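You operate a simulated robot arm through the tools that you are given. There is no shell and no other tool.

You are at the controls of a simulated robot arm. One attempt, no reset.

## Task
Turn the orange pocket forward, brush off the wood dust and slide the pink tub onto the clean spot.
Fine: put the brush back; leave the other tubs. Set down upright: brush. What is to be rubbed or washed off counts as gone when no trace of it is left.
Where things are to end (x, y in the base frame): pink tub within 35 mm of [420, -130].

Only the result counts: the job must be done as asked and must still hold three seconds after the hand-in. Knocking over, shifting, dropping, spilling or breaking anything else fails it.

## Robot
A 6-joint arm with a two-finger gripper, fixed in place. Base frame: the origin is at the foot of the arm, x ahead of it, y to its left, z up; the work surface is at about z = 0. Units: mm, degrees, N and s.
With the tool pointing down near the work surface it reaches from about 240 to 620 mm from the base axis. Its first joint turns from -66.0 to 66.0 degrees. Payload 1.37 kg.
Tool frame: the origin (TCP) lies between the finger pads and is the grasp point; the fingertips stand 22 mm ahead of it; z points along the fingers, y is the line along which they close. The gripper opens to 92 mm; its body begins 65 mm behind the TCP.
Orientation is that of the tool frame in the base frame, as a unit quaternion [x, y, z, w]. With the fingers straight down and closing along the base's y, the tool's x points along the base's -x, its y along +y and its z along -z.

## Interface
- The arm moves only by the tool move_arm. Its argument "rows" is a list of rows, each an object of numbers (a shift or turn left out is 0, a gripper value left out holds the last): "jaw": the gripper command, from -1 (fully open) to 1 (shut), values between in proportion; "tx", "ty", "tz": the shift along the tool's x, y, z in mm; "wx", "wy", "wz": the turn, a rotation vector about the tool's x, y, z in degrees. In form: [{"jaw": .., "tx": .., "ty": .., "tz": .., "wx": .., "wy": .., "wz": ..}, ...]. A call has 1 to 20 rows; each row shifts and turns the commanded pose from where the row before left it, along the tool's axes as they then stand. A row lasts 0.2 s, in which the tool goes at most 50 mm and 8.6 degrees; a call with a longer step from one row to the next is refused whole, and so is a gripper value outside its range. A pose out of reach is approached as far as the arm can. The call stops where the force on the tool passes 40 N (or 10 N more than at its start, if that is more) or the arm is blocked; 0.2 s more then pass. The fingers move at their own pace (about 59.9 mm/s each) and stop on an object; they squeeze with about 26 N. The grip force told is the motor's: it shows also when the fingers shut on nothing. Time passes only in rows, and 0.2 s behind the last, so rows that do not move let the fingers close. It gives the time, the measured TCP pose, the force on the tool (base axes), the opening and the grip force at its end, in the units of the frame above (readings bear some noise), with the torque about the TCP (base axes, N m) and any sound that the robot's microphone picked up.
- Cameras (640 x 400 px; columns grow to the right, rows downward): "scene" is fixed at [58.7, -467.8, 569.4]; the picture's right is [0.38, -0.92, 0.00], its down [-0.65, -0.27, -0.71] and it looks along [0.66, 0.27, -0.70] (base axes); focal length 214 px, centre (320, 200). "wrist" rides on the gripper at [71, 19, -102] in the tool frame; the picture's right is [-0.26, 0.97, 0.00], its down [-0.75, -0.20, -0.62] and it looks along [-0.60, -0.16, 0.78] (tool axes); focal length 280 px, centre (320, 200). There is no depth. A picture from a camera that has moved, and an enlarged one, comes with that camera's place and axes in the base frame and with its lens.
- capture(camera): a new picture of that camera. It takes no simulated time.
- zoom(camera, box): a new picture of the part [left, top, right, bottom] of that camera's present view, enlarged. It takes no simulated time.
- job_done(): hands the job in; it is judged then, once.

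Places have to be worked out from the pictures, the camera data and where the tool is seen. Open the gripper and draw the arm clear of the work before you hand the job in, unless the task says otherwise.

The tools are called after "Emit:" as name(argument=value, ...) on one line, values as JSON. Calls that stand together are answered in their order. move_arm: Moves the arm, as the interface text tells. Its arguments: {"type":"object","properties":{"rows":{"type":"array","items":{"type":"object","properties":{"jaw":{"type":"number"},"tx":{"type":"number"},"ty":{"type":"number"},"tz":{"type":"number"},"wx":{"type":"number"},"wy":{"type":"number"},"wz":{"type":"number"}}}}},"required":["rows"]} The other tools are called the same way: capture (camera) takes a picture; zoom (camera, box) takes an enlarged picture of a part of a camera's view; job_done () hands the job in.

At the start:

```text
time_s: 0.0
ee_pos: [462.3, -165.5, 400.9]
tool_rot: [0.001, 1.0, -0.001, 0.0]
wrist_force: [-0.2, 0.4, 0.0]
ft_torque: [0.0, 0.02, 0.0]
finger_gap: 91.9
grasp_force: 0.1
```

scene: 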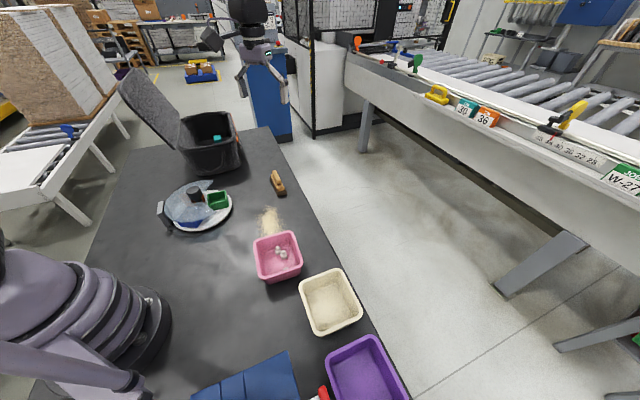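
wrist: 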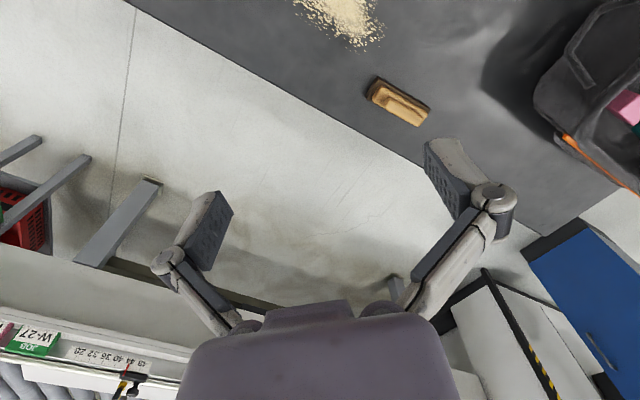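

I start by looking closer at the scene: the carousel with pockets, the brush, the dust and the tubs.

Emit:
zoom(camera="scene", box=[140, 160, 300, 260])

Emit:
zoom(camera="scene", box=[220, 160, 420, 285])

Emit:
zoom(camera="scene", box=[160, 260, 420, 400])

Emit:
zoom(camera="scene", box=[100, 60, 300, 185])

```text
4.00 times, centred on (220, 210) of scene
camera zoom: at [58.7, -467.8, 569.4], right [0.38, -0.92, 0.0], down [-0.65, -0.27, -0.71], along [0.66, 0.27, -0.7], focal length 858 px, centre (720, 160)
```

zoom: 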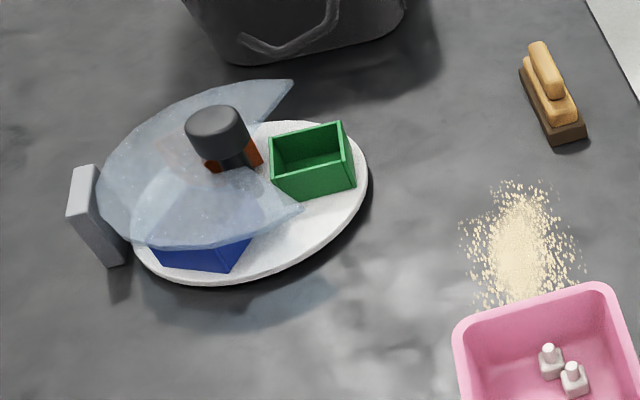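

```text
3.20 times, centred on (320, 222) of scene
camera zoom: at [58.7, -467.8, 569.4], right [0.38, -0.92, 0.0], down [-0.65, -0.27, -0.71], along [0.66, 0.27, -0.7], focal length 686 px, centre (320, 128)
```

zoom: 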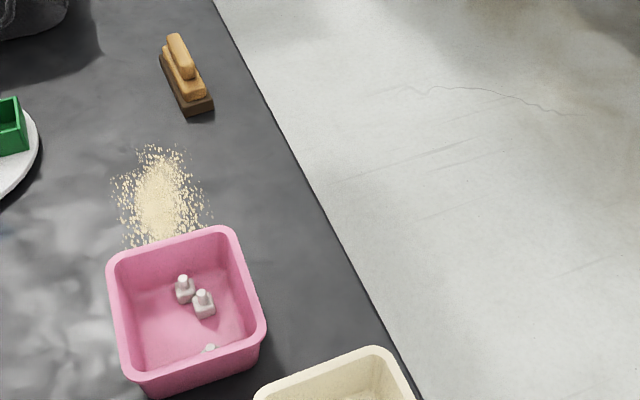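

```text
2.46 times, centred on (290, 330) of scene
camera zoom: at [58.7, -467.8, 569.4], right [0.38, -0.92, 0.0], down [-0.65, -0.27, -0.71], along [0.66, 0.27, -0.7], focal length 528 px, centre (394, -120)
```

zoom: 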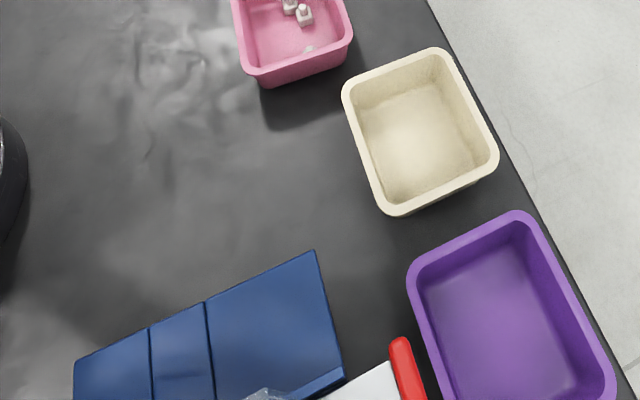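

```text
3.20 times, centred on (200, 122) of scene
camera zoom: at [58.7, -467.8, 569.4], right [0.38, -0.92, 0.0], down [-0.65, -0.27, -0.71], along [0.66, 0.27, -0.7], focal length 686 px, centre (704, 448)
```

zoom: 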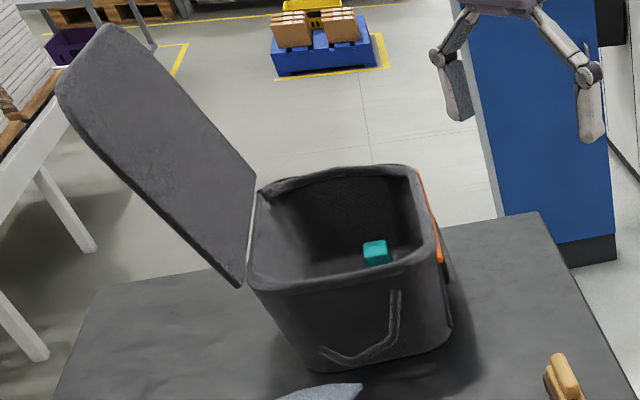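

The carousel seems to sit near (385, 100), the brush near (597, -69), the dust near (438, -126) and the pink tub near (305, -245). I move the wrist camera to a spot where it looks toward the carousel.

Emit:
move_arm(rows=[{"tx": 20, "ty": 21, "tz": 26}, {"tx": 20, "ty": 21, "tz": 26}, {"tx": 20, "ty": 21, "tz": 26}, {"tx": 21, "ty": 21, "tz": 26}, {"tx": 21, "ty": 21, "tz": 26}, {"wz": -8.2}, {"wz": -8.2}, {"wz": -8.2}, {"wz": -8.2}, {"wz": -8.2}, {"wz": -8.2}, {"wz": -8.2}, {"wz": -8.2}, {"wz": -8.2}, {"wz": -8.2}, {"wz": -8.0}])

Emit:
capture(camera="wrist")

Emit:
capture(camera="scene")

```text
time_s: 3.4
ee_pos: [358.7, -61.4, 270.2]
tool_rot: [0.708, -0.706, 0.0, 0.0]
wrist_force: [0.0, -0.3, 0.5]
ft_torque: [-0.03, -0.04, 0.01]
finger_gap: 91.9
grasp_force: 0.0
```

```text
taken
camera wrist: at [340.1, -133.5, 372.2], right [-0.97, 0.26, 0.0], down [0.2, 0.75, 0.62], along [0.16, 0.6, -0.78], focal length 280 px, centre (320, 200)
```

wrist: 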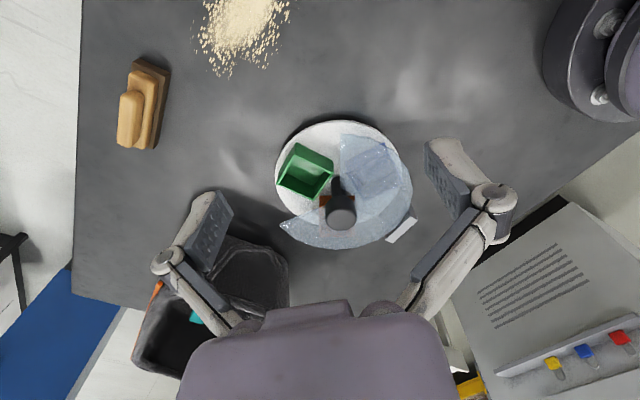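

```text
taken
```

scene: 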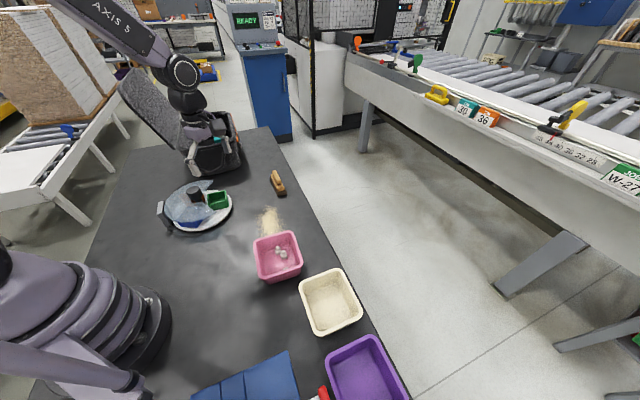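

The wrist picture shows the carousel with the green pocket in the cover's opening. I zoom in on it and on the dust and brush.

Emit:
zoom(camera="wrist", box=[256, 100, 448, 220])

Emit:
zoom(camera="wrist", box=[90, 0, 330, 150])

Emit:
zoom(camera="scene", box=[150, 170, 246, 230])

```text
3.33 times, centred on (352, 160) of wrist
camera zoom: at [340.1, -133.5, 372.2], right [-0.97, 0.26, 0.0], down [0.2, 0.75, 0.62], along [0.16, 0.6, -0.78], focal length 935 px, centre (213, 333)
```

zoom: 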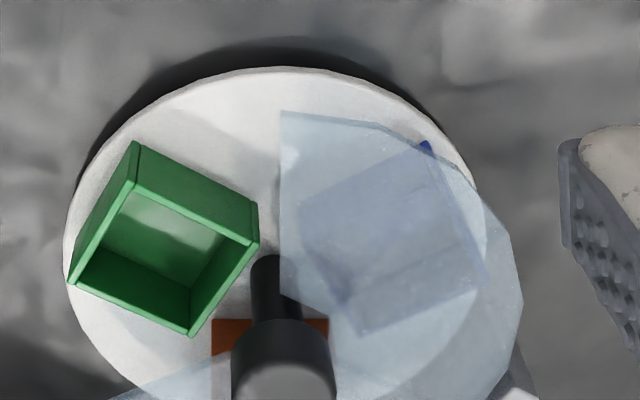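

```text
2.67 times, centred on (210, 75) of wrist
camera zoom: at [340.1, -133.5, 372.2], right [-0.97, 0.26, 0.0], down [0.2, 0.75, 0.62], along [0.16, 0.6, -0.78], focal length 748 px, centre (613, 533)
```

zoom: 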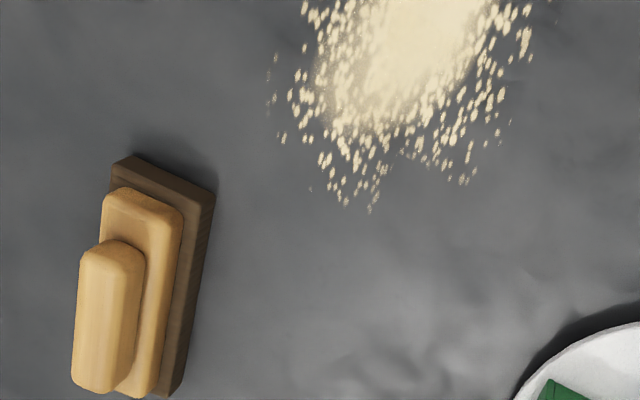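

```text
6.67 times, centred on (198, 200) of scene
camera zoom: at [58.7, -467.8, 569.4], right [0.38, -0.92, 0.0], down [-0.65, -0.27, -0.71], along [0.66, 0.27, -0.7], focal length 1430 px, centre (1133, 200)
```

zoom: 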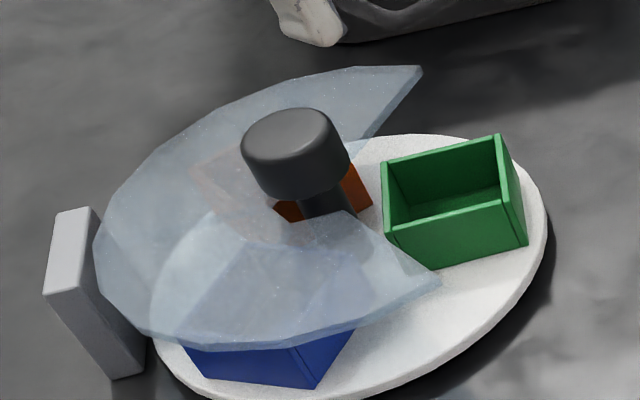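

The cover's gap faces roughly -50° (toward +x, -y) with green in it. Blue is at about -170° and orange at about +70°, so the disc needs about -120° about base z. I go lower to measure the knob and the cover height.

Emit:
move_arm(rows=[{"ty": -5, "tz": 25}, {"ty": -5, "tz": 25}, {"ty": -5, "tz": 25}])

Emit:
capture(camera="wrist")

Emit:
zoom(camera="wrist", box=[224, 140, 416, 260])

Emit:
zoom(camera="wrist", box=[256, 200, 416, 300])

```text
time_s: 4.2
ee_pos: [375.0, -60.3, 195.3]
tool_rot: [0.707, -0.707, -0.001, 0.0]
wrist_force: [-0.4, 0.2, -0.6]
ft_torque: [-0.04, 0.01, -0.03]
finger_gap: 91.9
grasp_force: 0.1
```

```text
taken
camera wrist: at [354.3, -133.6, 296.9], right [-0.97, 0.26, 0.0], down [0.2, 0.75, 0.62], along [0.16, 0.6, -0.78], focal length 280 px, centre (320, 200)
```

wrist: 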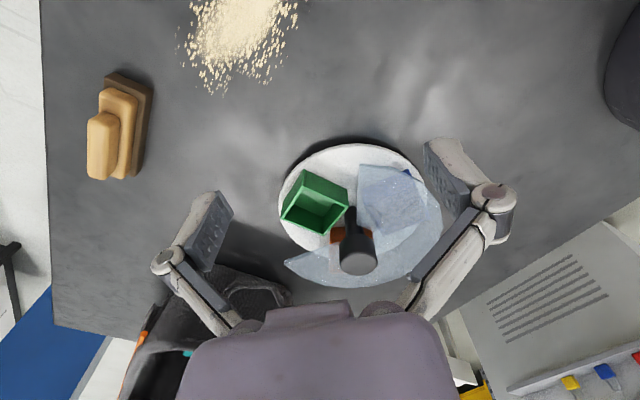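

```text
3.33 times, centred on (320, 200) of wrist
camera zoom: at [354.3, -133.6, 296.9], right [-0.97, 0.26, 0.0], down [0.2, 0.75, 0.62], along [0.16, 0.6, -0.78], focal length 935 px, centre (320, 200)
```

zoom: 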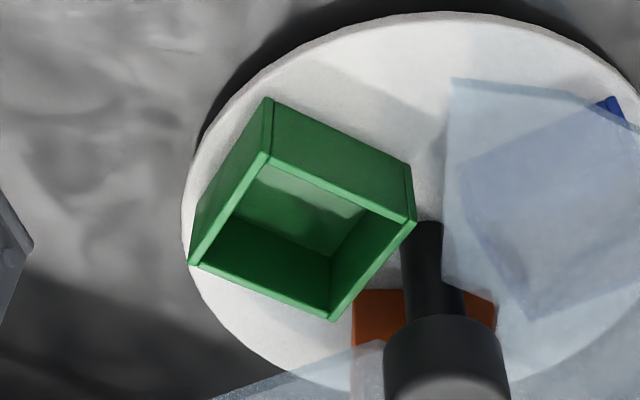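

```text
4.00 times, centred on (336, 250) of wrist
camera zoom: at [354.3, -133.6, 296.9], right [-0.97, 0.26, 0.0], down [0.2, 0.75, 0.62], along [0.16, 0.6, -0.78], focal length 1122 px, centre (256, 0)
```

zoom: 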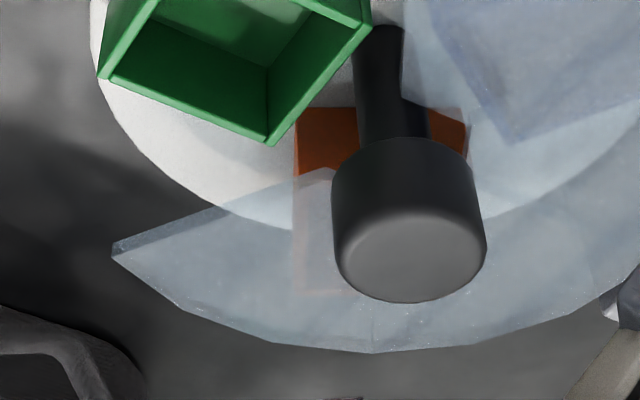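

Triangulating from both cameras puts the knob top at about (374, 92.5, 117), with its underside near z 97 and the cover at or below about z 90. I raise the arm a little, move over the knob with the jaws open, and check.

Emit:
move_arm(rows=[{"tx": -5, "tz": -10, "jaw": -1}, {"tx": -37, "ty": 0.3}, {"tx": -37, "ty": 0.3}, {"tx": -37, "ty": 0.4}, {"tx": -36.8}, {}])

Emit:
capture(camera="wrist")

Emit:
zoom(camera="scene", box=[110, 110, 270, 240])

```text
time_s: 5.6
ee_pos: [374.2, 92.7, 207.6]
tool_rot: [0.708, -0.707, 0.0, 0.0]
wrist_force: [-0.4, 0.0, -0.7]
ft_torque: [0.01, -0.03, 0.02]
finger_gap: 92.0
grasp_force: 0.0
```

```text
taken
camera wrist: at [353.8, 19.9, 307.8], right [-0.96, 0.26, 0.0], down [0.2, 0.75, 0.62], along [0.16, 0.6, -0.78], focal length 280 px, centre (320, 200)
```

wrist: 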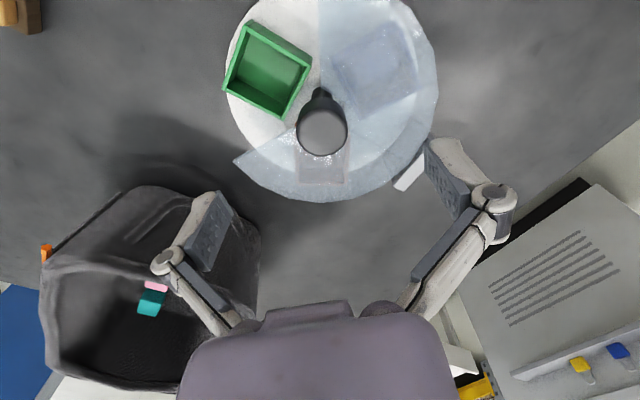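

```text
3.08 times, centred on (190, 175) of scene
camera zoom: at [58.7, -467.8, 569.4], right [0.39, -0.92, 0.0], down [-0.65, -0.27, -0.71], along [0.66, 0.27, -0.7], focal length 660 px, centre (720, 277)
```

zoom: 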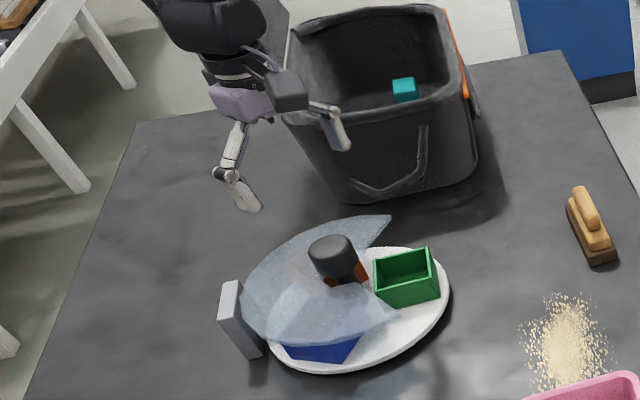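

The knob's position in this view differs from my first estimate by about 10 mm, so I zoom in to refine it.

Emit:
zoom(camera="wrist", box=[240, 60, 400, 160])

Emit:
zoom(camera="wrist", box=[200, 0, 460, 162])

Emit:
zoom(camera="scene", box=[150, 170, 246, 230])

```text
4.00 times, centred on (320, 110) of wrist
camera zoom: at [353.8, 19.9, 307.8], right [-0.96, 0.26, 0.0], down [0.2, 0.75, 0.62], along [0.16, 0.6, -0.78], focal length 1122 px, centre (320, 560)
```

zoom: 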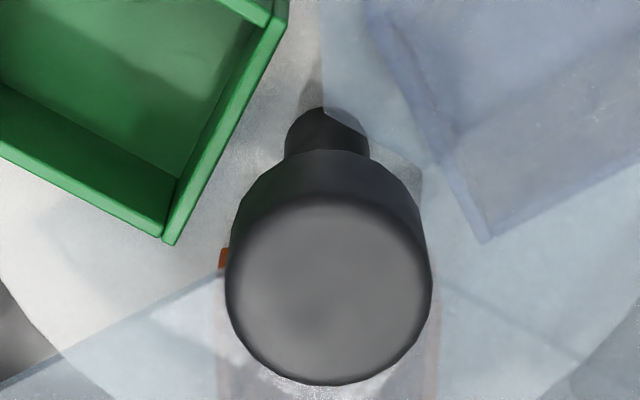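

```text
2.46 times, centred on (330, 81) of wrist
camera zoom: at [353.8, 19.9, 307.8], right [-0.96, 0.26, 0.0], down [0.2, 0.75, 0.62], along [0.16, 0.6, -0.78], focal length 690 px, centre (295, 493)
```

zoom: 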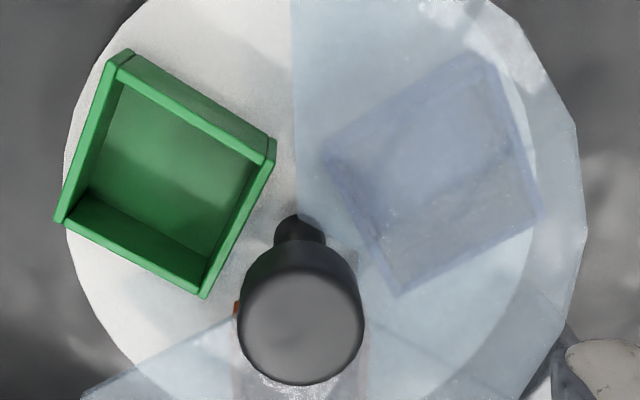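

```text
6.67 times, centred on (198, 200) of scene
camera zoom: at [58.7, -467.8, 569.4], right [0.39, -0.92, 0.0], down [-0.65, -0.27, -0.71], along [0.66, 0.27, -0.7], focal length 1430 px, centre (1133, 200)
```

zoom: 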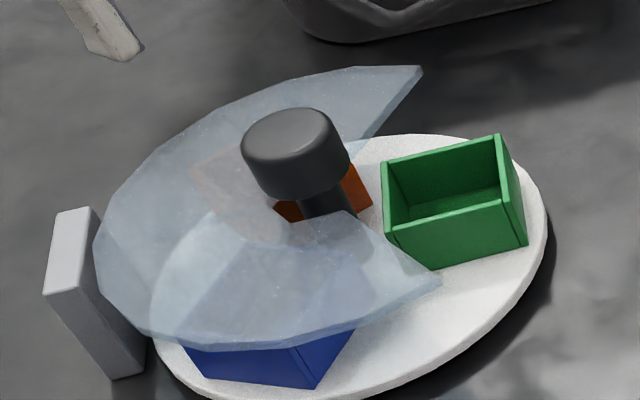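

After refining the camera axes, all four rays agree. The knob axis is at about (376.5, 112), top at z≈103, underside about 80, and the cover at z≈66. I align above it and go down part-way, staying clear of the knob, to check.

Emit:
move_arm(rows=[{"tx": -19.3, "ty": -2.3}, {"tz": 30}, {"tz": 35}, {}])

Emit:
capture(camera="wrist")

Emit:
zoom(camera="scene", box=[140, 130, 260, 230])

```text
time_s: 6.6
ee_pos: [376.1, 112.2, 141.2]
tool_rot: [-0.707, 0.707, 0.0, -0.001]
wrist_force: [0.0, -0.2, -0.3]
ft_torque: [-0.04, -0.02, 0.0]
finger_gap: 92.0
grasp_force: 0.0
```

```text
taken
camera wrist: at [356.1, 39.5, 242.8], right [-0.97, 0.26, 0.0], down [0.2, 0.75, 0.63], along [0.16, 0.6, -0.78], focal length 280 px, centre (320, 200)
```

wrist: 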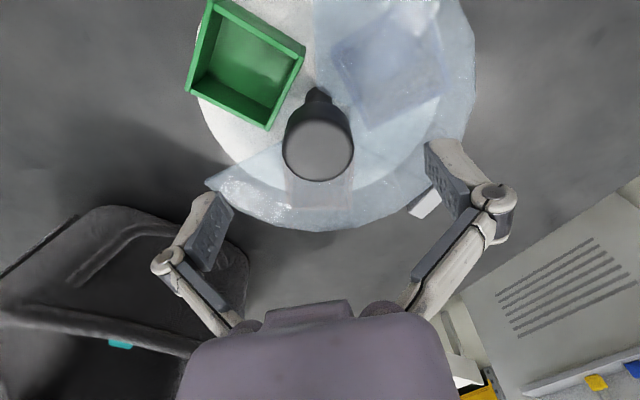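

```text
4.00 times, centred on (200, 180) of scene
camera zoom: at [58.7, -467.8, 569.4], right [0.38, -0.92, 0.0], down [-0.65, -0.27, -0.71], along [0.66, 0.27, -0.7], focal length 858 px, centre (800, 280)
```

zoom: 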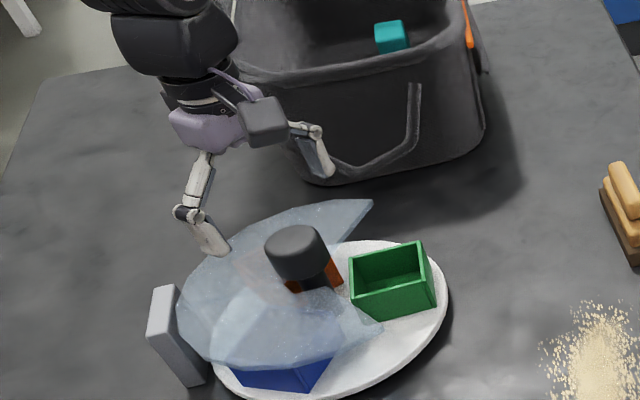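

The view now confirms the knob axis at (376.2, 112.6), right under the tool. I go down to TCP z≈101 and close on the knob.

Emit:
move_arm(rows=[{"tz": 20}, {"tz": 20}, {}, {"jaw": -0.2}, {"jaw": 0.1}, {"jaw": 0.4}, {"jaw": 0.6}, {}, {}])

Emit:
capture(camera="wrist")

Emit:
zoom(camera="scene", box=[140, 130, 260, 230])

```text
time_s: 8.6
ee_pos: [377.3, 111.6, 102.6]
tool_rot: [0.707, -0.707, 0.001, -0.002]
wrist_force: [25.8, -5.1, -5.2]
ft_torque: [-0.31, -0.15, -0.16]
finger_gap: 40.8
grasp_force: 28.3
```

```text
taken
camera wrist: at [357.8, 38.5, 202.8], right [-0.96, 0.26, -0.01], down [0.2, 0.75, 0.63], along [0.17, 0.6, -0.78], focal length 280 px, centre (320, 200)
```

wrist: 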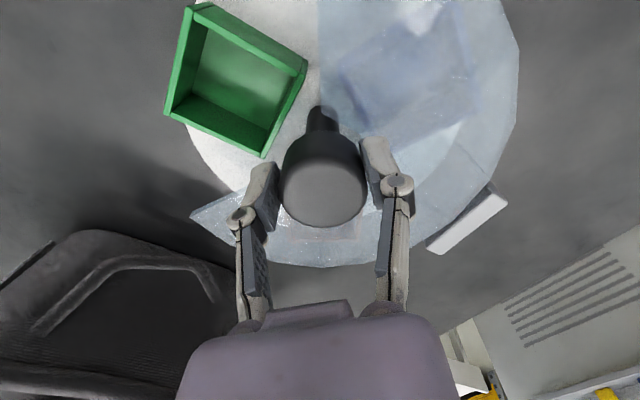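

```text
4.00 times, centred on (200, 180) of scene
camera zoom: at [58.7, -467.8, 569.4], right [0.38, -0.92, 0.0], down [-0.65, -0.27, -0.71], along [0.66, 0.27, -0.7], focal length 858 px, centre (800, 280)
```

zoom: 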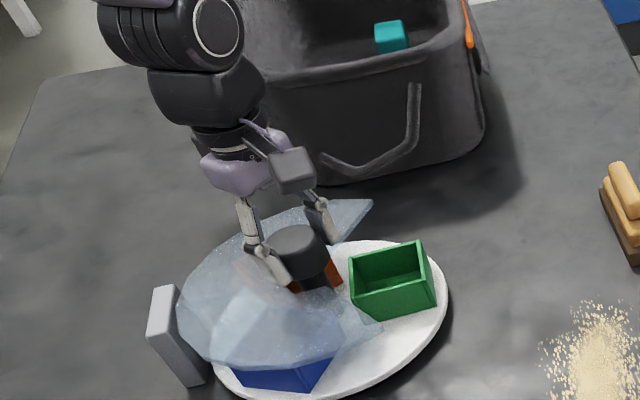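

The knob is gripped at 40.8 mm with a side force of about 26 N in +x. I shift 1 mm that way to ease the load before turning.

Emit:
move_arm(rows=[{"ty": -0.8}, {"ty": -0.5}, {}])

```text
time_s: 9.4
ee_pos: [377.3, 111.1, 100.9]
tool_rot: [-0.707, 0.707, -0.002, 0.001]
wrist_force: [17.1, -14.1, 13.1]
ft_torque: [0.05, -0.62, -0.08]
finger_gap: 41.3
grasp_force: 28.1
```

Emit:
move_arm(rows=[{"ty": -0.8, "tx": 0.6, "tz": -0.5}, {}])

```text
time_s: 10.0
ee_pos: [378.4, 111.8, 101.7]
tool_rot: [0.707, -0.707, 0.001, -0.001]
wrist_force: [12.1, -1.9, 11.4]
ft_torque: [0.18, -0.54, -0.09]
finger_gap: 41.2
grasp_force: 27.3
```

The side force is down to 12 N. I start turning clockwise seen from above (+wz) in a short test.

Emit:
move_arm(rows=[{"wz": 4}, {"wz": 6}, {"wz": 6}, {}])

Emit:
zoom(camera="scene", box=[140, 130, 260, 230])

```text
time_s: 11.0
ee_pos: [376.5, 111.4, 101.5]
tool_rot: [-0.601, 0.799, 0.001, -0.002]
wrist_force: [-7.4, 12.1, 24.2]
ft_torque: [0.32, 0.16, 0.03]
finger_gap: 41.2
grasp_force: 27.8
```

```text
4.00 times, centred on (200, 180) of scene
camera zoom: at [58.6, -467.8, 569.3], right [0.39, -0.92, 0.0], down [-0.65, -0.27, -0.71], along [0.66, 0.28, -0.7], focal length 858 px, centre (800, 280)
```

zoom: 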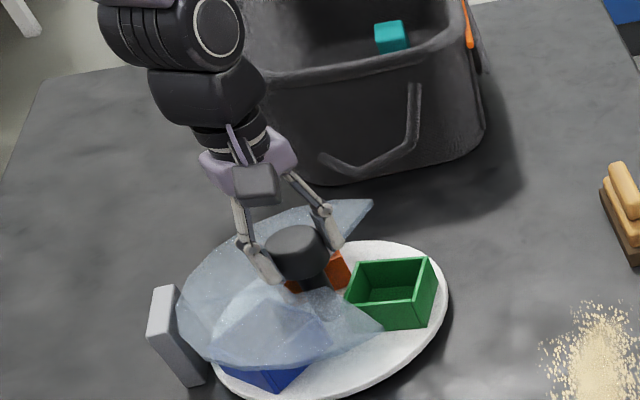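

The disc turns with the knob in the right direction. I keep turning in portions and watch the forces.

Emit:
move_arm(rows=[{"wz": 7, "tz": -0.7}, {"wz": 7}, {"wz": 7}, {"wz": 7}, {"wz": 7}, {}])

```text
time_s: 12.1
ee_pos: [373.3, 112.5, 100.8]
tool_rot: [-0.378, 0.926, 0.001, -0.006]
wrist_force: [-12.6, 18.8, 9.8]
ft_torque: [0.37, 0.34, 0.12]
finger_gap: 40.9
grasp_force: 16.8
stopped in row 5: the force on the tool passed its limit at 41 N (the readings are from after the stop); the commanded pose is now the measured one
```

The turn has reached about 45°, and a side force built up along the closing direction. I ease that by re-centring and read the forces.

Emit:
move_arm(rows=[{"ty": 1.0, "tx": -0.3}, {}])

```text
time_s: 12.7
ee_pos: [373.2, 110.4, 100.0]
tool_rot: [-0.377, 0.926, 0.001, -0.007]
wrist_force: [-17.0, 15.0, 21.1]
ft_torque: [0.24, 0.53, 0.19]
finger_gap: 41.2
grasp_force: 27.8
```

I release and read the free-state pose to re-centre the grip properly.

Emit:
move_arm(rows=[{"jaw": 0.0}, {"jaw": -0.3}, {}, {}])

Emit:
capture(camera="wrist")

```text
time_s: 13.7
ee_pos: [374.6, 111.7, 102.0]
tool_rot: [-0.378, 0.926, 0.0, -0.005]
wrist_force: [0.3, -0.2, 0.2]
ft_torque: [0.02, -0.02, -0.01]
finger_gap: 60.1
grasp_force: 0.1
```

```text
taken
camera wrist: at [310.8, 75.0, 202.6], right [-0.49, 0.87, 0.0], down [0.69, 0.38, 0.62], along [0.54, 0.3, -0.79], focal length 280 px, centre (320, 200)
```

wrist: 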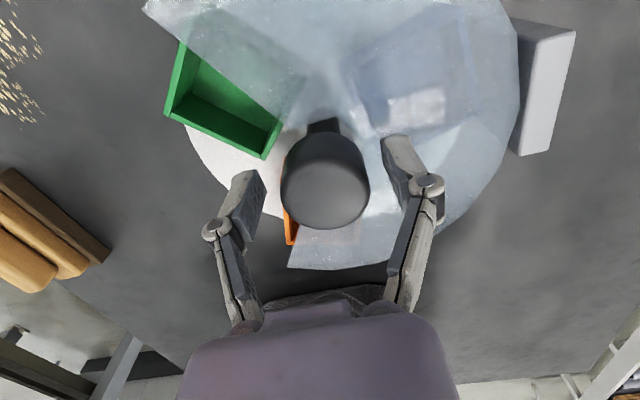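

With the jaws open the force is zero, and the knob axis comes out near (374.5, 113). I nudge 0.7 mm toward it and regrip.

Emit:
move_arm(rows=[{"ty": 0.7, "tx": -0.3}, {"jaw": 0.1}, {"jaw": 0.4}, {"jaw": 0.6}, {}])

```text
time_s: 14.9
ee_pos: [374.0, 112.9, 100.9]
tool_rot: [-0.377, 0.926, 0.0, -0.005]
wrist_force: [-1.1, 0.4, 2.2]
ft_torque: [0.03, -0.04, 0.02]
finger_gap: 41.1
grasp_force: 27.7
```

The regrip is nearly force-free. I go on turning.

Emit:
move_arm(rows=[{"wz": 5}, {"wz": 7}, {"wz": 7}, {"wz": 7}, {"wz": 7}, {}])

```text
time_s: 15.8
ee_pos: [373.8, 113.8, 99.9]
tool_rot: [-0.212, 0.977, -0.001, -0.006]
wrist_force: [-0.4, 1.3, 2.0]
ft_torque: [0.26, 0.14, -0.02]
finger_gap: 41.2
grasp_force: 28.1
stopped in row 4: the force on the tool passed its limit at 43 N (the readings are from after the stop); the commanded pose is now the measured one
```

It stopped on a short force spike at about 66° of turn, and the forces are low again now. I look before going on.

Emit:
capture(camera="wrist")

Emit:
zoom(camera="scene", box=[140, 130, 260, 230])

```text
taken
camera wrist: at [301.2, 101.3, 202.8], right [-0.16, 0.99, 0.0], down [0.78, 0.13, 0.62], along [0.61, 0.1, -0.79], focal length 280 px, centre (320, 200)
```

wrist: 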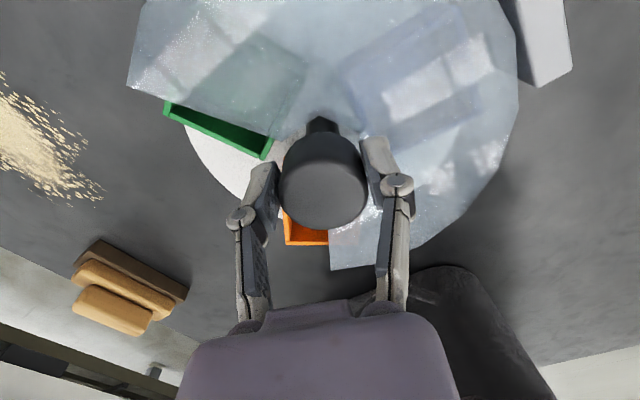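

```text
4.00 times, centred on (200, 180) of scene
camera zoom: at [58.6, -467.9, 569.4], right [0.38, -0.92, 0.0], down [-0.65, -0.27, -0.71], along [0.66, 0.27, -0.7], focal length 858 px, centre (800, 280)
```

zoom: 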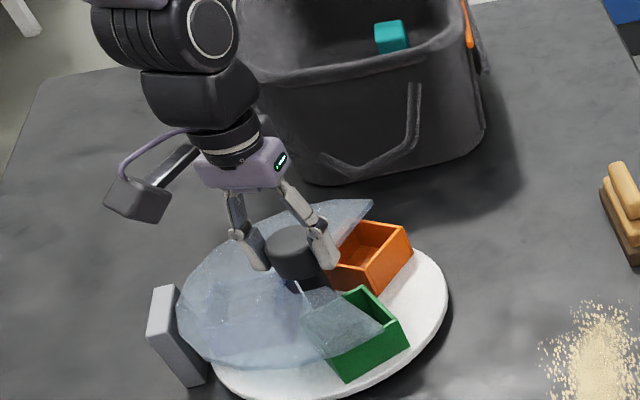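

Orange is emerging into the opening. I continue in smaller steps.

Emit:
move_arm(rows=[{"wz": 3}, {"wz": 4}, {"wz": 5}, {"wz": 5}, {"wz": 5}, {"wz": 4}, {}])

```text
time_s: 16.9
ee_pos: [372.7, 116.1, 100.3]
tool_rot: [-0.043, 0.999, 0.0, -0.005]
wrist_force: [0.1, 3.1, 0.7]
ft_torque: [0.29, 0.33, -0.01]
finger_gap: 41.0
grasp_force: 28.2
stopped in row 5: the force on the tool passed its limit at 43 N (the readings are from after the stop); the commanded pose is now the measured one
```

I'm at about 85° of turn and the tool reads a couple of mm off-axis. I release and re-centre again.

Emit:
move_arm(rows=[{"jaw": 0.0}, {"jaw": -0.3}, {}, {}])

Emit:
capture(camera="wrist")

Emit:
zoom(camera="scene", box=[140, 130, 260, 230])

```text
time_s: 17.9
ee_pos: [371.6, 116.6, 101.9]
tool_rot: [-0.043, 0.999, 0.0, -0.005]
wrist_force: [0.4, 0.1, -0.5]
ft_torque: [0.0, 0.0, 0.02]
finger_gap: 59.8
grasp_force: 0.0
```

```text
taken
camera wrist: at [300.9, 127.9, 202.8], right [0.18, 0.98, 0.0], down [0.77, -0.14, 0.62], along [0.61, -0.11, -0.79], focal length 280 px, centre (320, 200)
```

wrist: 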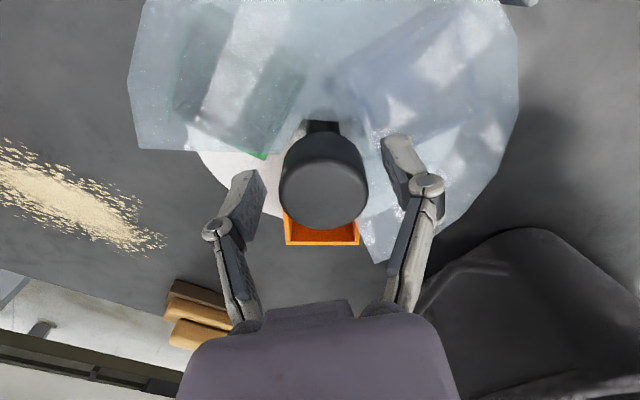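

```text
4.00 times, centred on (200, 180) of scene
camera zoom: at [58.7, -467.8, 569.4], right [0.38, -0.92, 0.0], down [-0.65, -0.27, -0.71], along [0.66, 0.27, -0.7], focal length 858 px, centre (800, 280)
```

zoom: 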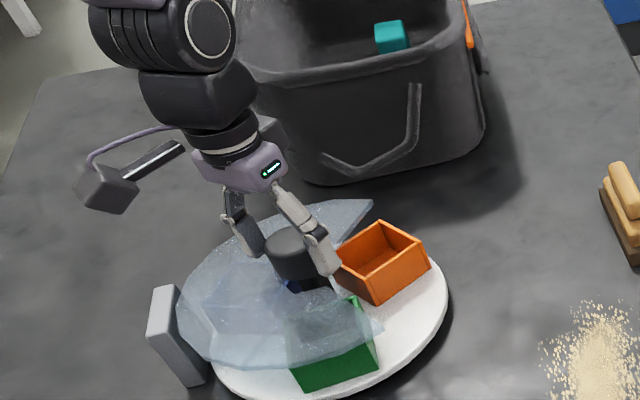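

The knob seems to have shifted slightly in the scene view. I open wide, lift clear, and check that the carousel still stands properly.

Emit:
move_arm(rows=[{"jaw": -1}, {}, {"tz": -20}, {"tz": -40}, {"tz": -40}, {"tz": -40}])

Emit:
zoom(camera="scene", box=[150, 170, 246, 230])

Emit:
capture(camera="wrist")

```text
time_s: 19.3
ee_pos: [374.8, 116.1, 241.0]
tool_rot: [-0.043, 0.999, -0.001, -0.007]
wrist_force: [0.2, -0.3, 0.0]
ft_torque: [0.02, 0.01, 0.04]
finger_gap: 91.8
grasp_force: 0.0
```

```text
6.67 times, centred on (198, 200) of scene
camera zoom: at [58.7, -467.8, 569.4], right [0.38, -0.92, 0.0], down [-0.65, -0.27, -0.71], along [0.66, 0.27, -0.7], focal length 1430 px, centre (1133, 200)
```

zoom: 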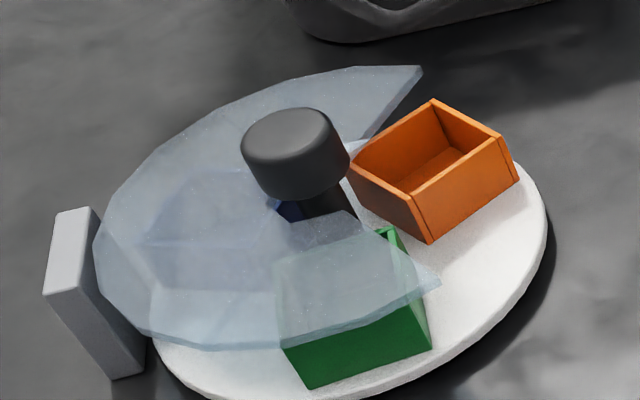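

```text
taken
camera wrist: at [302.9, 128.2, 343.3], right [0.18, 0.98, 0.0], down [0.78, -0.14, 0.62], along [0.61, -0.11, -0.79], focal length 280 px, centre (320, 200)
```

wrist: 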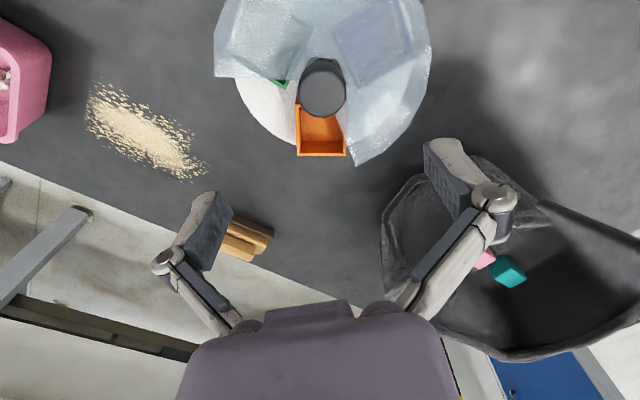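

The knob is exactly where it was, so nothing shifted. The TCP readings at the three yaw angles fit a knob axis at about (378, 116), meaning my grip was about 4 mm off along tool x. Orange is at about -10° and needs about 35° more. I correct the offset and the small tilt, and go back down.

Emit:
move_arm(rows=[{"wy": -0.7}, {"tx": -3.7}, {}])

Emit:
move_arm(rows=[{}])

```text
time_s: 20.1
ee_pos: [378.2, 117.3, 241.4]
tool_rot: [-0.043, 0.999, 0.0, 0.001]
wrist_force: [-0.4, -1.1, 0.4]
ft_torque: [-0.02, 0.01, -0.01]
finger_gap: 92.0
grasp_force: 0.0
```

```text
time_s: 20.5
ee_pos: [377.8, 117.7, 240.5]
tool_rot: [-0.042, 0.999, 0.001, 0.0]
wrist_force: [0.1, 0.3, -0.1]
ft_torque: [0.0, 0.01, -0.03]
finger_gap: 91.9
grasp_force: 0.1
```

Emit:
move_arm(rows=[{"ty": -1.0, "tz": 30}, {"tz": 40}, {"tz": 35}, {"tz": 20}, {"tz": 14}, {}, {"jaw": -0.2}, {"jaw": 0.1}, {"jaw": 0.4}, {"jaw": 0.6}, {}, {}])

```text
time_s: 23.1
ee_pos: [378.0, 116.9, 102.3]
tool_rot: [-0.043, 0.999, 0.0, 0.001]
wrist_force: [-9.2, 35.1, 5.5]
ft_torque: [0.56, 0.14, -0.03]
finger_gap: 40.9
grasp_force: 27.5
```

Side force +35 N in y: the knob lies a bit further to +y. I ease that.

Emit:
move_arm(rows=[{"ty": 0.8}, {"ty": 0.6}, {}])

```text
time_s: 23.9
ee_pos: [377.0, 117.0, 101.5]
tool_rot: [-0.043, 0.999, -0.001, 0.001]
wrist_force: [-7.7, 20.3, 7.5]
ft_torque: [0.43, -0.41, 0.03]
finger_gap: 40.9
grasp_force: 28.0
```

Emit:
move_arm(rows=[{"ty": 0.8}, {"ty": 0.6, "tx": 0.4}, {}])

```text
time_s: 24.7
ee_pos: [377.8, 117.0, 102.0]
tool_rot: [-0.041, 0.999, -0.002, 0.001]
wrist_force: [10.4, -15.5, 1.7]
ft_torque: [-0.29, 0.53, -0.01]
finger_gap: 40.9
grasp_force: 28.3
```

Emit:
move_arm(rows=[{"ty": -0.5}, {"wz": 4}, {"wz": 4}, {"wz": 5}, {"wz": 5}, {}])

```text
time_s: 26.1
ee_pos: [377.8, 117.0, 103.1]
tool_rot: [0.115, 0.993, -0.001, 0.0]
wrist_force: [7.7, -33.1, 19.0]
ft_torque: [-0.92, -0.23, 0.01]
finger_gap: 41.0
grasp_force: 27.7
```

I'm at about 103° of turn. I ease the side force of -30 N along tool y and go on.

Emit:
move_arm(rows=[{"ty": -0.7}, {}, {"ty": -0.5}, {}])

```text
time_s: 27.1
ee_pos: [377.5, 117.1, 101.9]
tool_rot: [0.113, 0.994, -0.001, 0.001]
wrist_force: [4.3, -19.9, 22.7]
ft_torque: [-0.51, -0.05, 0.0]
finger_gap: 41.3
grasp_force: 27.8
```

Emit:
move_arm(rows=[{"ty": -0.8, "tz": -0.7}, {"wz": 4}, {"wz": 4}, {"wz": 4}, {"wz": 4}, {}])

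Emit:
zoom(camera="scene", box=[150, 170, 246, 230])

Emit:
capture(camera="wrist")

```text
time_s: 28.5
ee_pos: [377.3, 117.6, 101.9]
tool_rot: [0.251, 0.968, 0.0, 0.003]
wrist_force: [12.2, 31.3, -24.2]
ft_torque: [0.47, 0.21, 0.06]
finger_gap: 41.2
grasp_force: 28.6
```

```text
6.67 times, centred on (198, 200) of scene
camera zoom: at [58.8, -467.8, 569.4], right [0.39, -0.92, 0.0], down [-0.65, -0.27, -0.71], along [0.66, 0.27, -0.7], focal length 1430 px, centre (1133, 200)
```

zoom: 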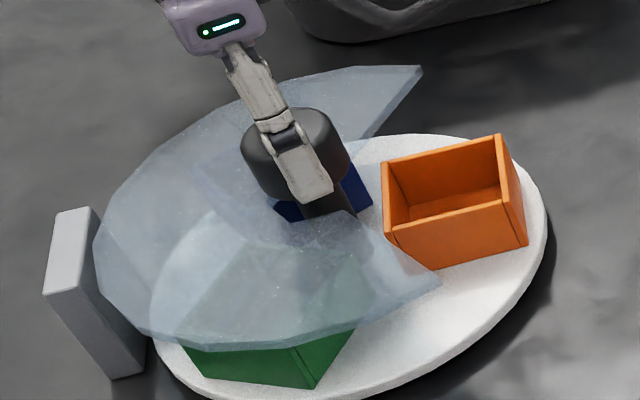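

```text
taken
camera wrist: at [324.0, 166.8, 203.1], right [0.7, 0.72, 0.0], down [0.56, -0.55, 0.63], along [0.45, -0.44, -0.78], focal length 280 px, centre (320, 200)
```

wrist: 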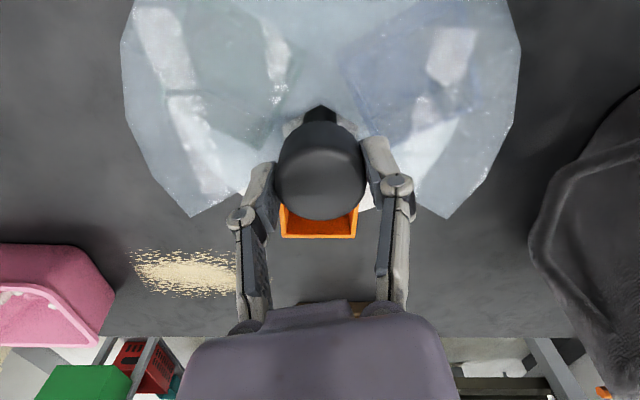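

Orange now sits exactly where green sat at the start, in the middle of the cover's opening. I relieve the side force, then release straight and lift off.

Emit:
move_arm(rows=[{"ty": 0.7}, {"ty": 0.5}, {}, {"jaw": 0.2}, {"jaw": 0.0}, {"jaw": -0.4}, {"jaw": -0.8}, {"jaw": -1}, {"tz": -15}, {"tz": -30}, {"tz": -40}, {"tz": -45}, {}])

Emit:
zoom(camera="scene", box=[150, 170, 246, 230])

Emit:
capture(camera="wrist")

```text
time_s: 31.3
ee_pos: [378.5, 116.4, 232.7]
tool_rot: [0.251, 0.968, -0.001, 0.002]
wrist_force: [0.5, -0.1, 0.8]
ft_torque: [0.01, 0.0, 0.01]
finger_gap: 92.1
grasp_force: 0.1
```

```text
6.67 times, centred on (198, 200) of scene
camera zoom: at [58.7, -467.8, 569.4], right [0.38, -0.92, 0.0], down [-0.65, -0.27, -0.71], along [0.66, 0.27, -0.7], focal length 1430 px, centre (1133, 200)
```

zoom: 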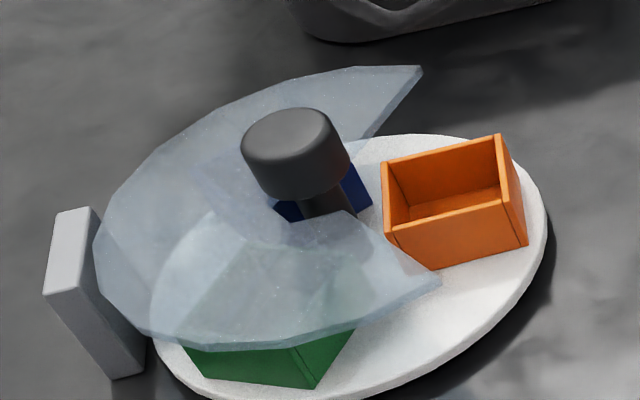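

```text
taken
camera wrist: at [324.9, 166.0, 334.2], right [0.7, 0.72, 0.0], down [0.56, -0.54, 0.63], along [0.45, -0.44, -0.78], focal length 280 px, centre (320, 200)
```

wrist: 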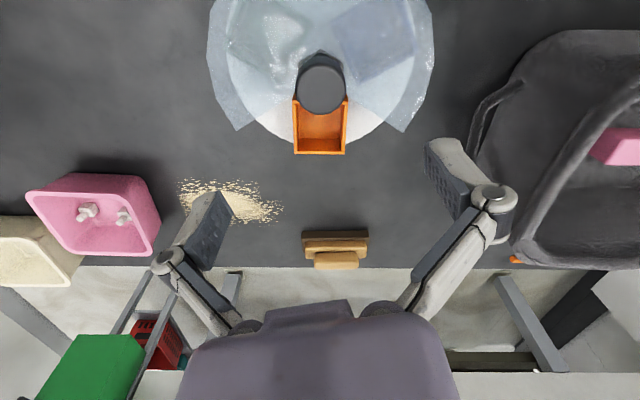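

The pocket is done. Now the brush: it is near (587, -62) with its long axis at about 45°. I move toward it, turning to yaw -45° so the fingers close across it.

Emit:
move_arm(rows=[{"tx": -39.3, "ty": -19.4}, {"tx": -39.3, "ty": -19.4}, {"tx": -39.3, "ty": -19.4}, {"tx": -39.3, "ty": -19.4}, {"tx": -39.3, "ty": -19.4}, {"wz": -8.2}, {"wz": -8.2}, {"wz": -8.2}, {"wz": -8.2}, {"wz": -8.2}, {"wz": -8.2}, {"wz": -8.2}, {"wz": -8.2}, {"wz": -8.2}, {}])

Emit:
capture(camera="wrist")

```text
time_s: 34.5
ee_pos: [501.2, -64.2, 232.6]
tool_rot: [-0.381, 0.925, -0.001, 0.0]
wrist_force: [0.4, 0.3, -0.8]
ft_torque: [-0.02, -0.01, -0.03]
finger_gap: 92.2
grasp_force: 0.1
```

```text
taken
camera wrist: at [437.3, -100.7, 334.2], right [-0.49, 0.87, 0.0], down [0.68, 0.39, 0.63], along [0.54, 0.31, -0.78], focal length 280 px, centre (320, 200)
```

wrist: 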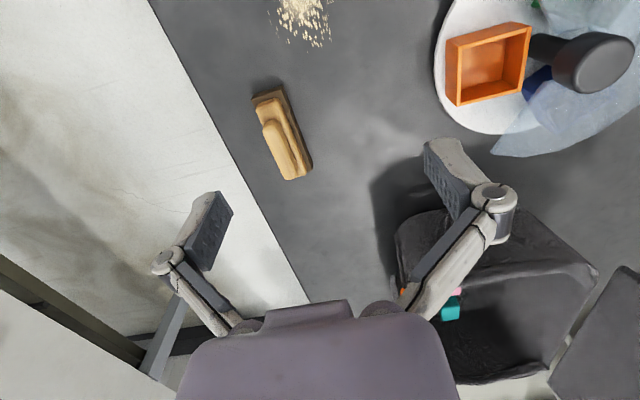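

Emit:
zoom(camera="wrist", box=[220, 70, 348, 200])

Emit:
zoom(camera="scene", box=[254, 160, 310, 205])

```text
3.08 times, centred on (284, 135) of wrist
camera zoom: at [437.3, -100.7, 334.2], right [-0.49, 0.87, 0.0], down [0.68, 0.39, 0.63], along [0.54, 0.31, -0.78], focal length 863 px, centre (431, 400)
```

zoom: 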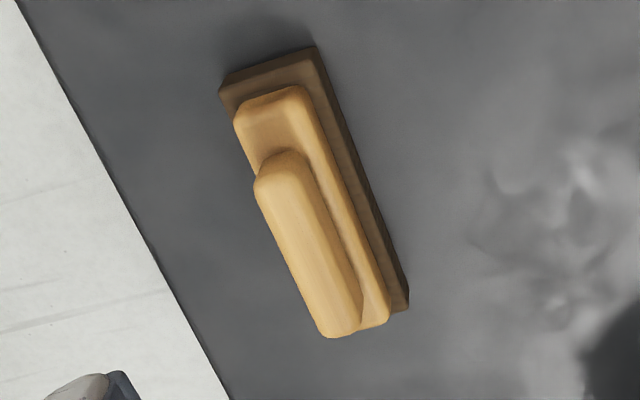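

```text
8.89 times, centred on (282, 182) of scene
camera zoom: at [58.7, -467.8, 569.4], right [0.38, -0.92, 0.0], down [-0.65, -0.27, -0.71], along [0.66, 0.27, -0.7], focal length 1906 px, centre (658, 356)
```

zoom: 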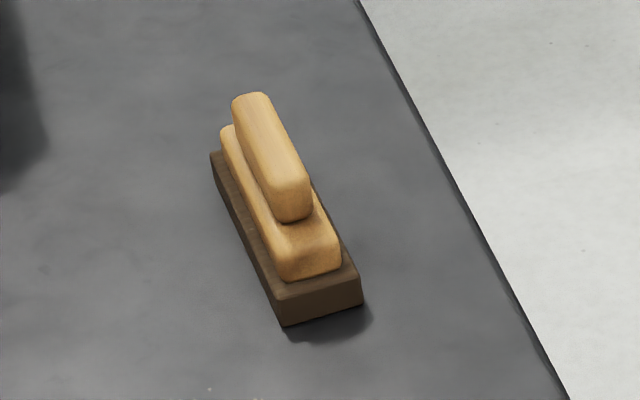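

From both views I estimate the brush as a pad of about 107×38 mm centred near (591, -64), with the handle top at (592, -65, 52) and a handle about 22 mm wide. I move above it and check the alignment closer up.

Emit:
move_arm(rows=[{"tx": -21.3, "ty": -21.6, "tz": 20}, {"tx": -21.3, "ty": -21.6, "tz": 25}, {"tx": -21.3, "ty": -21.6, "tz": 30}, {}])

Emit:
capture(camera="wrist")

Emit:
zoom(camera="scene", box=[230, 130, 326, 205])

```text
time_s: 35.5
ee_pos: [592.4, -65.1, 157.1]
tool_rot: [-0.38, 0.925, -0.001, 0.001]
wrist_force: [-0.3, 0.2, 0.0]
ft_torque: [0.04, 0.0, 0.0]
finger_gap: 92.0
grasp_force: 0.0
```

```text
taken
camera wrist: at [528.3, -102.1, 258.2], right [-0.49, 0.87, 0.0], down [0.68, 0.39, 0.63], along [0.54, 0.31, -0.78], focal length 280 px, centre (320, 200)
```

wrist: 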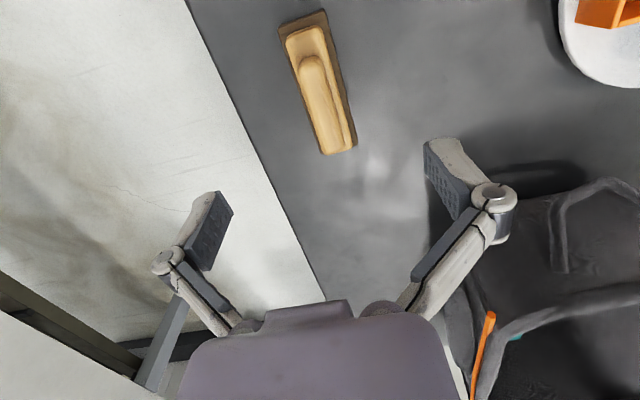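

```text
5.33 times, centred on (278, 168) of scene
camera zoom: at [58.7, -467.8, 569.4], right [0.38, -0.92, 0.0], down [-0.65, -0.27, -0.71], along [0.66, 0.27, -0.7], focal length 1144 px, centre (544, 373)
```

zoom: 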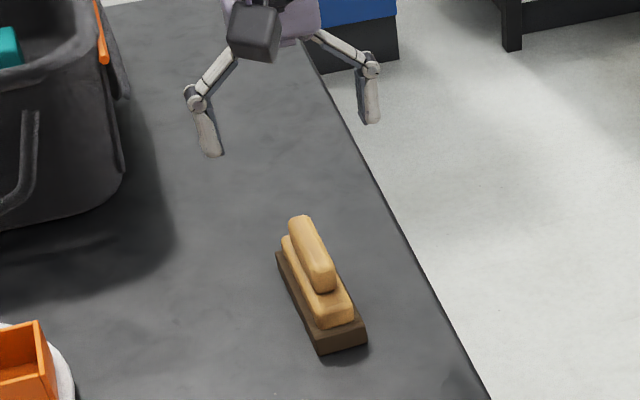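

The handle checks out at about (592, -63) with its axis at about 47°. I turn 2°, shift 2 mm, go down to z≈57 (tips just above the wooden base) and close.

Emit:
move_arm(rows=[{"wz": -2.2, "tx": -1.4, "ty": 1.4}, {"tz": 35}, {"tz": 30}, {"tz": 20}, {"tz": 14}, {}])

Emit:
capture(camera="wrist")

Emit:
zoom(camera="scene", box=[240, 140, 320, 200])

```text
time_s: 36.9
ee_pos: [593.3, -62.9, 58.9]
tool_rot: [-0.398, 0.917, -0.001, 0.001]
wrist_force: [0.2, 0.2, -0.7]
ft_torque: [0.02, -0.02, 0.02]
finger_gap: 92.2
grasp_force: 0.0
```

```text
taken
camera wrist: at [530.2, -102.7, 159.7], right [-0.53, 0.85, 0.0], down [0.66, 0.41, 0.63], along [0.53, 0.33, -0.78], focal length 280 px, centre (320, 200)
```

wrist: 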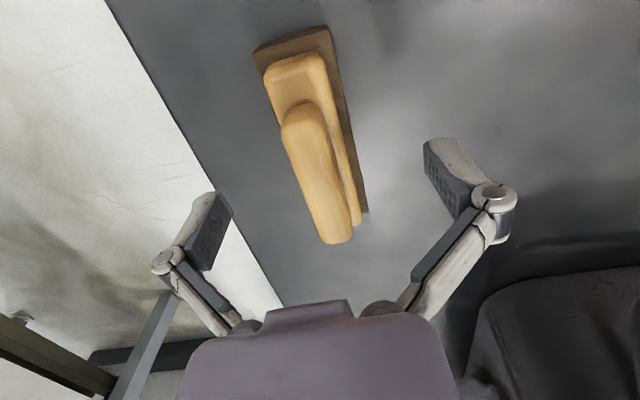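

```text
6.67 times, centred on (280, 170) of scene
camera zoom: at [58.7, -467.8, 569.4], right [0.38, -0.92, 0.0], down [-0.65, -0.27, -0.71], along [0.66, 0.27, -0.7], focal length 1430 px, centre (587, 400)
```

zoom: 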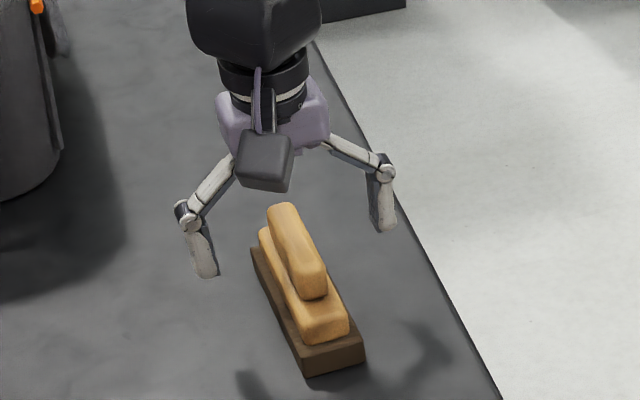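

The handle is between the fingers, about 1 mm off centre. I close on it.

Emit:
move_arm(rows=[{"ty": -1.0, "tz": 1.5}, {"jaw": 0.0}, {"jaw": 0.3}, {"jaw": 0.6}, {"jaw": 1.0}, {}, {}])

Emit:
zoom(camera="scene", box=[240, 140, 320, 200])

Emit:
capture(camera="wrist")

```text
time_s: 38.5
ee_pos: [595.3, -62.7, 57.0]
tool_rot: [-0.399, 0.917, -0.001, 0.002]
wrist_force: [-0.3, 1.0, 9.1]
ft_torque: [0.01, 0.04, 0.1]
finger_gap: 17.3
grasp_force: 26.1
```

```text
6.67 times, centred on (280, 170) of scene
camera zoom: at [58.6, -467.8, 569.4], right [0.38, -0.92, 0.0], down [-0.65, -0.27, -0.71], along [0.66, 0.27, -0.7], focal length 1430 px, centre (587, 400)
```

zoom: 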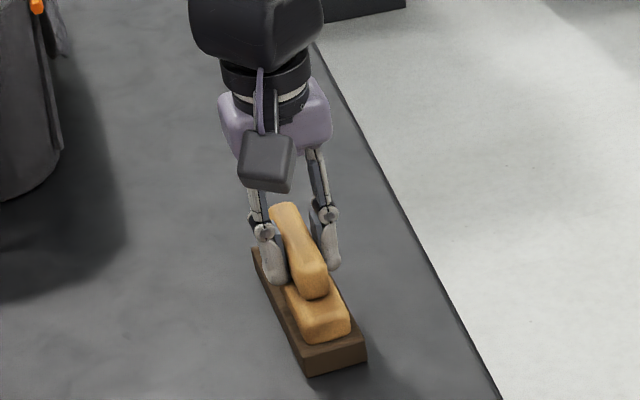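

```text
taken
camera wrist: at [531.0, -103.3, 159.0], right [-0.53, 0.85, 0.0], down [0.66, 0.41, 0.63], along [0.53, 0.33, -0.78], focal length 280 px, centre (320, 200)
```

wrist: 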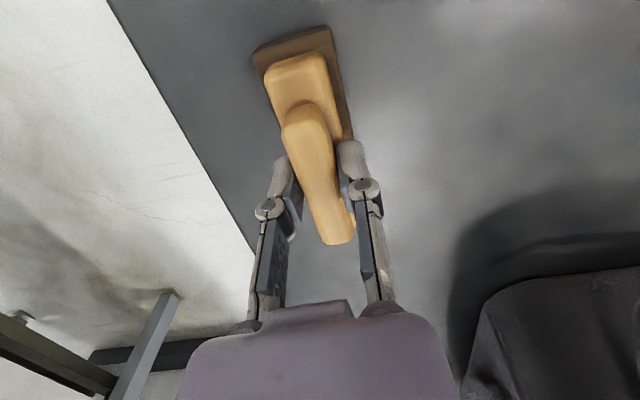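

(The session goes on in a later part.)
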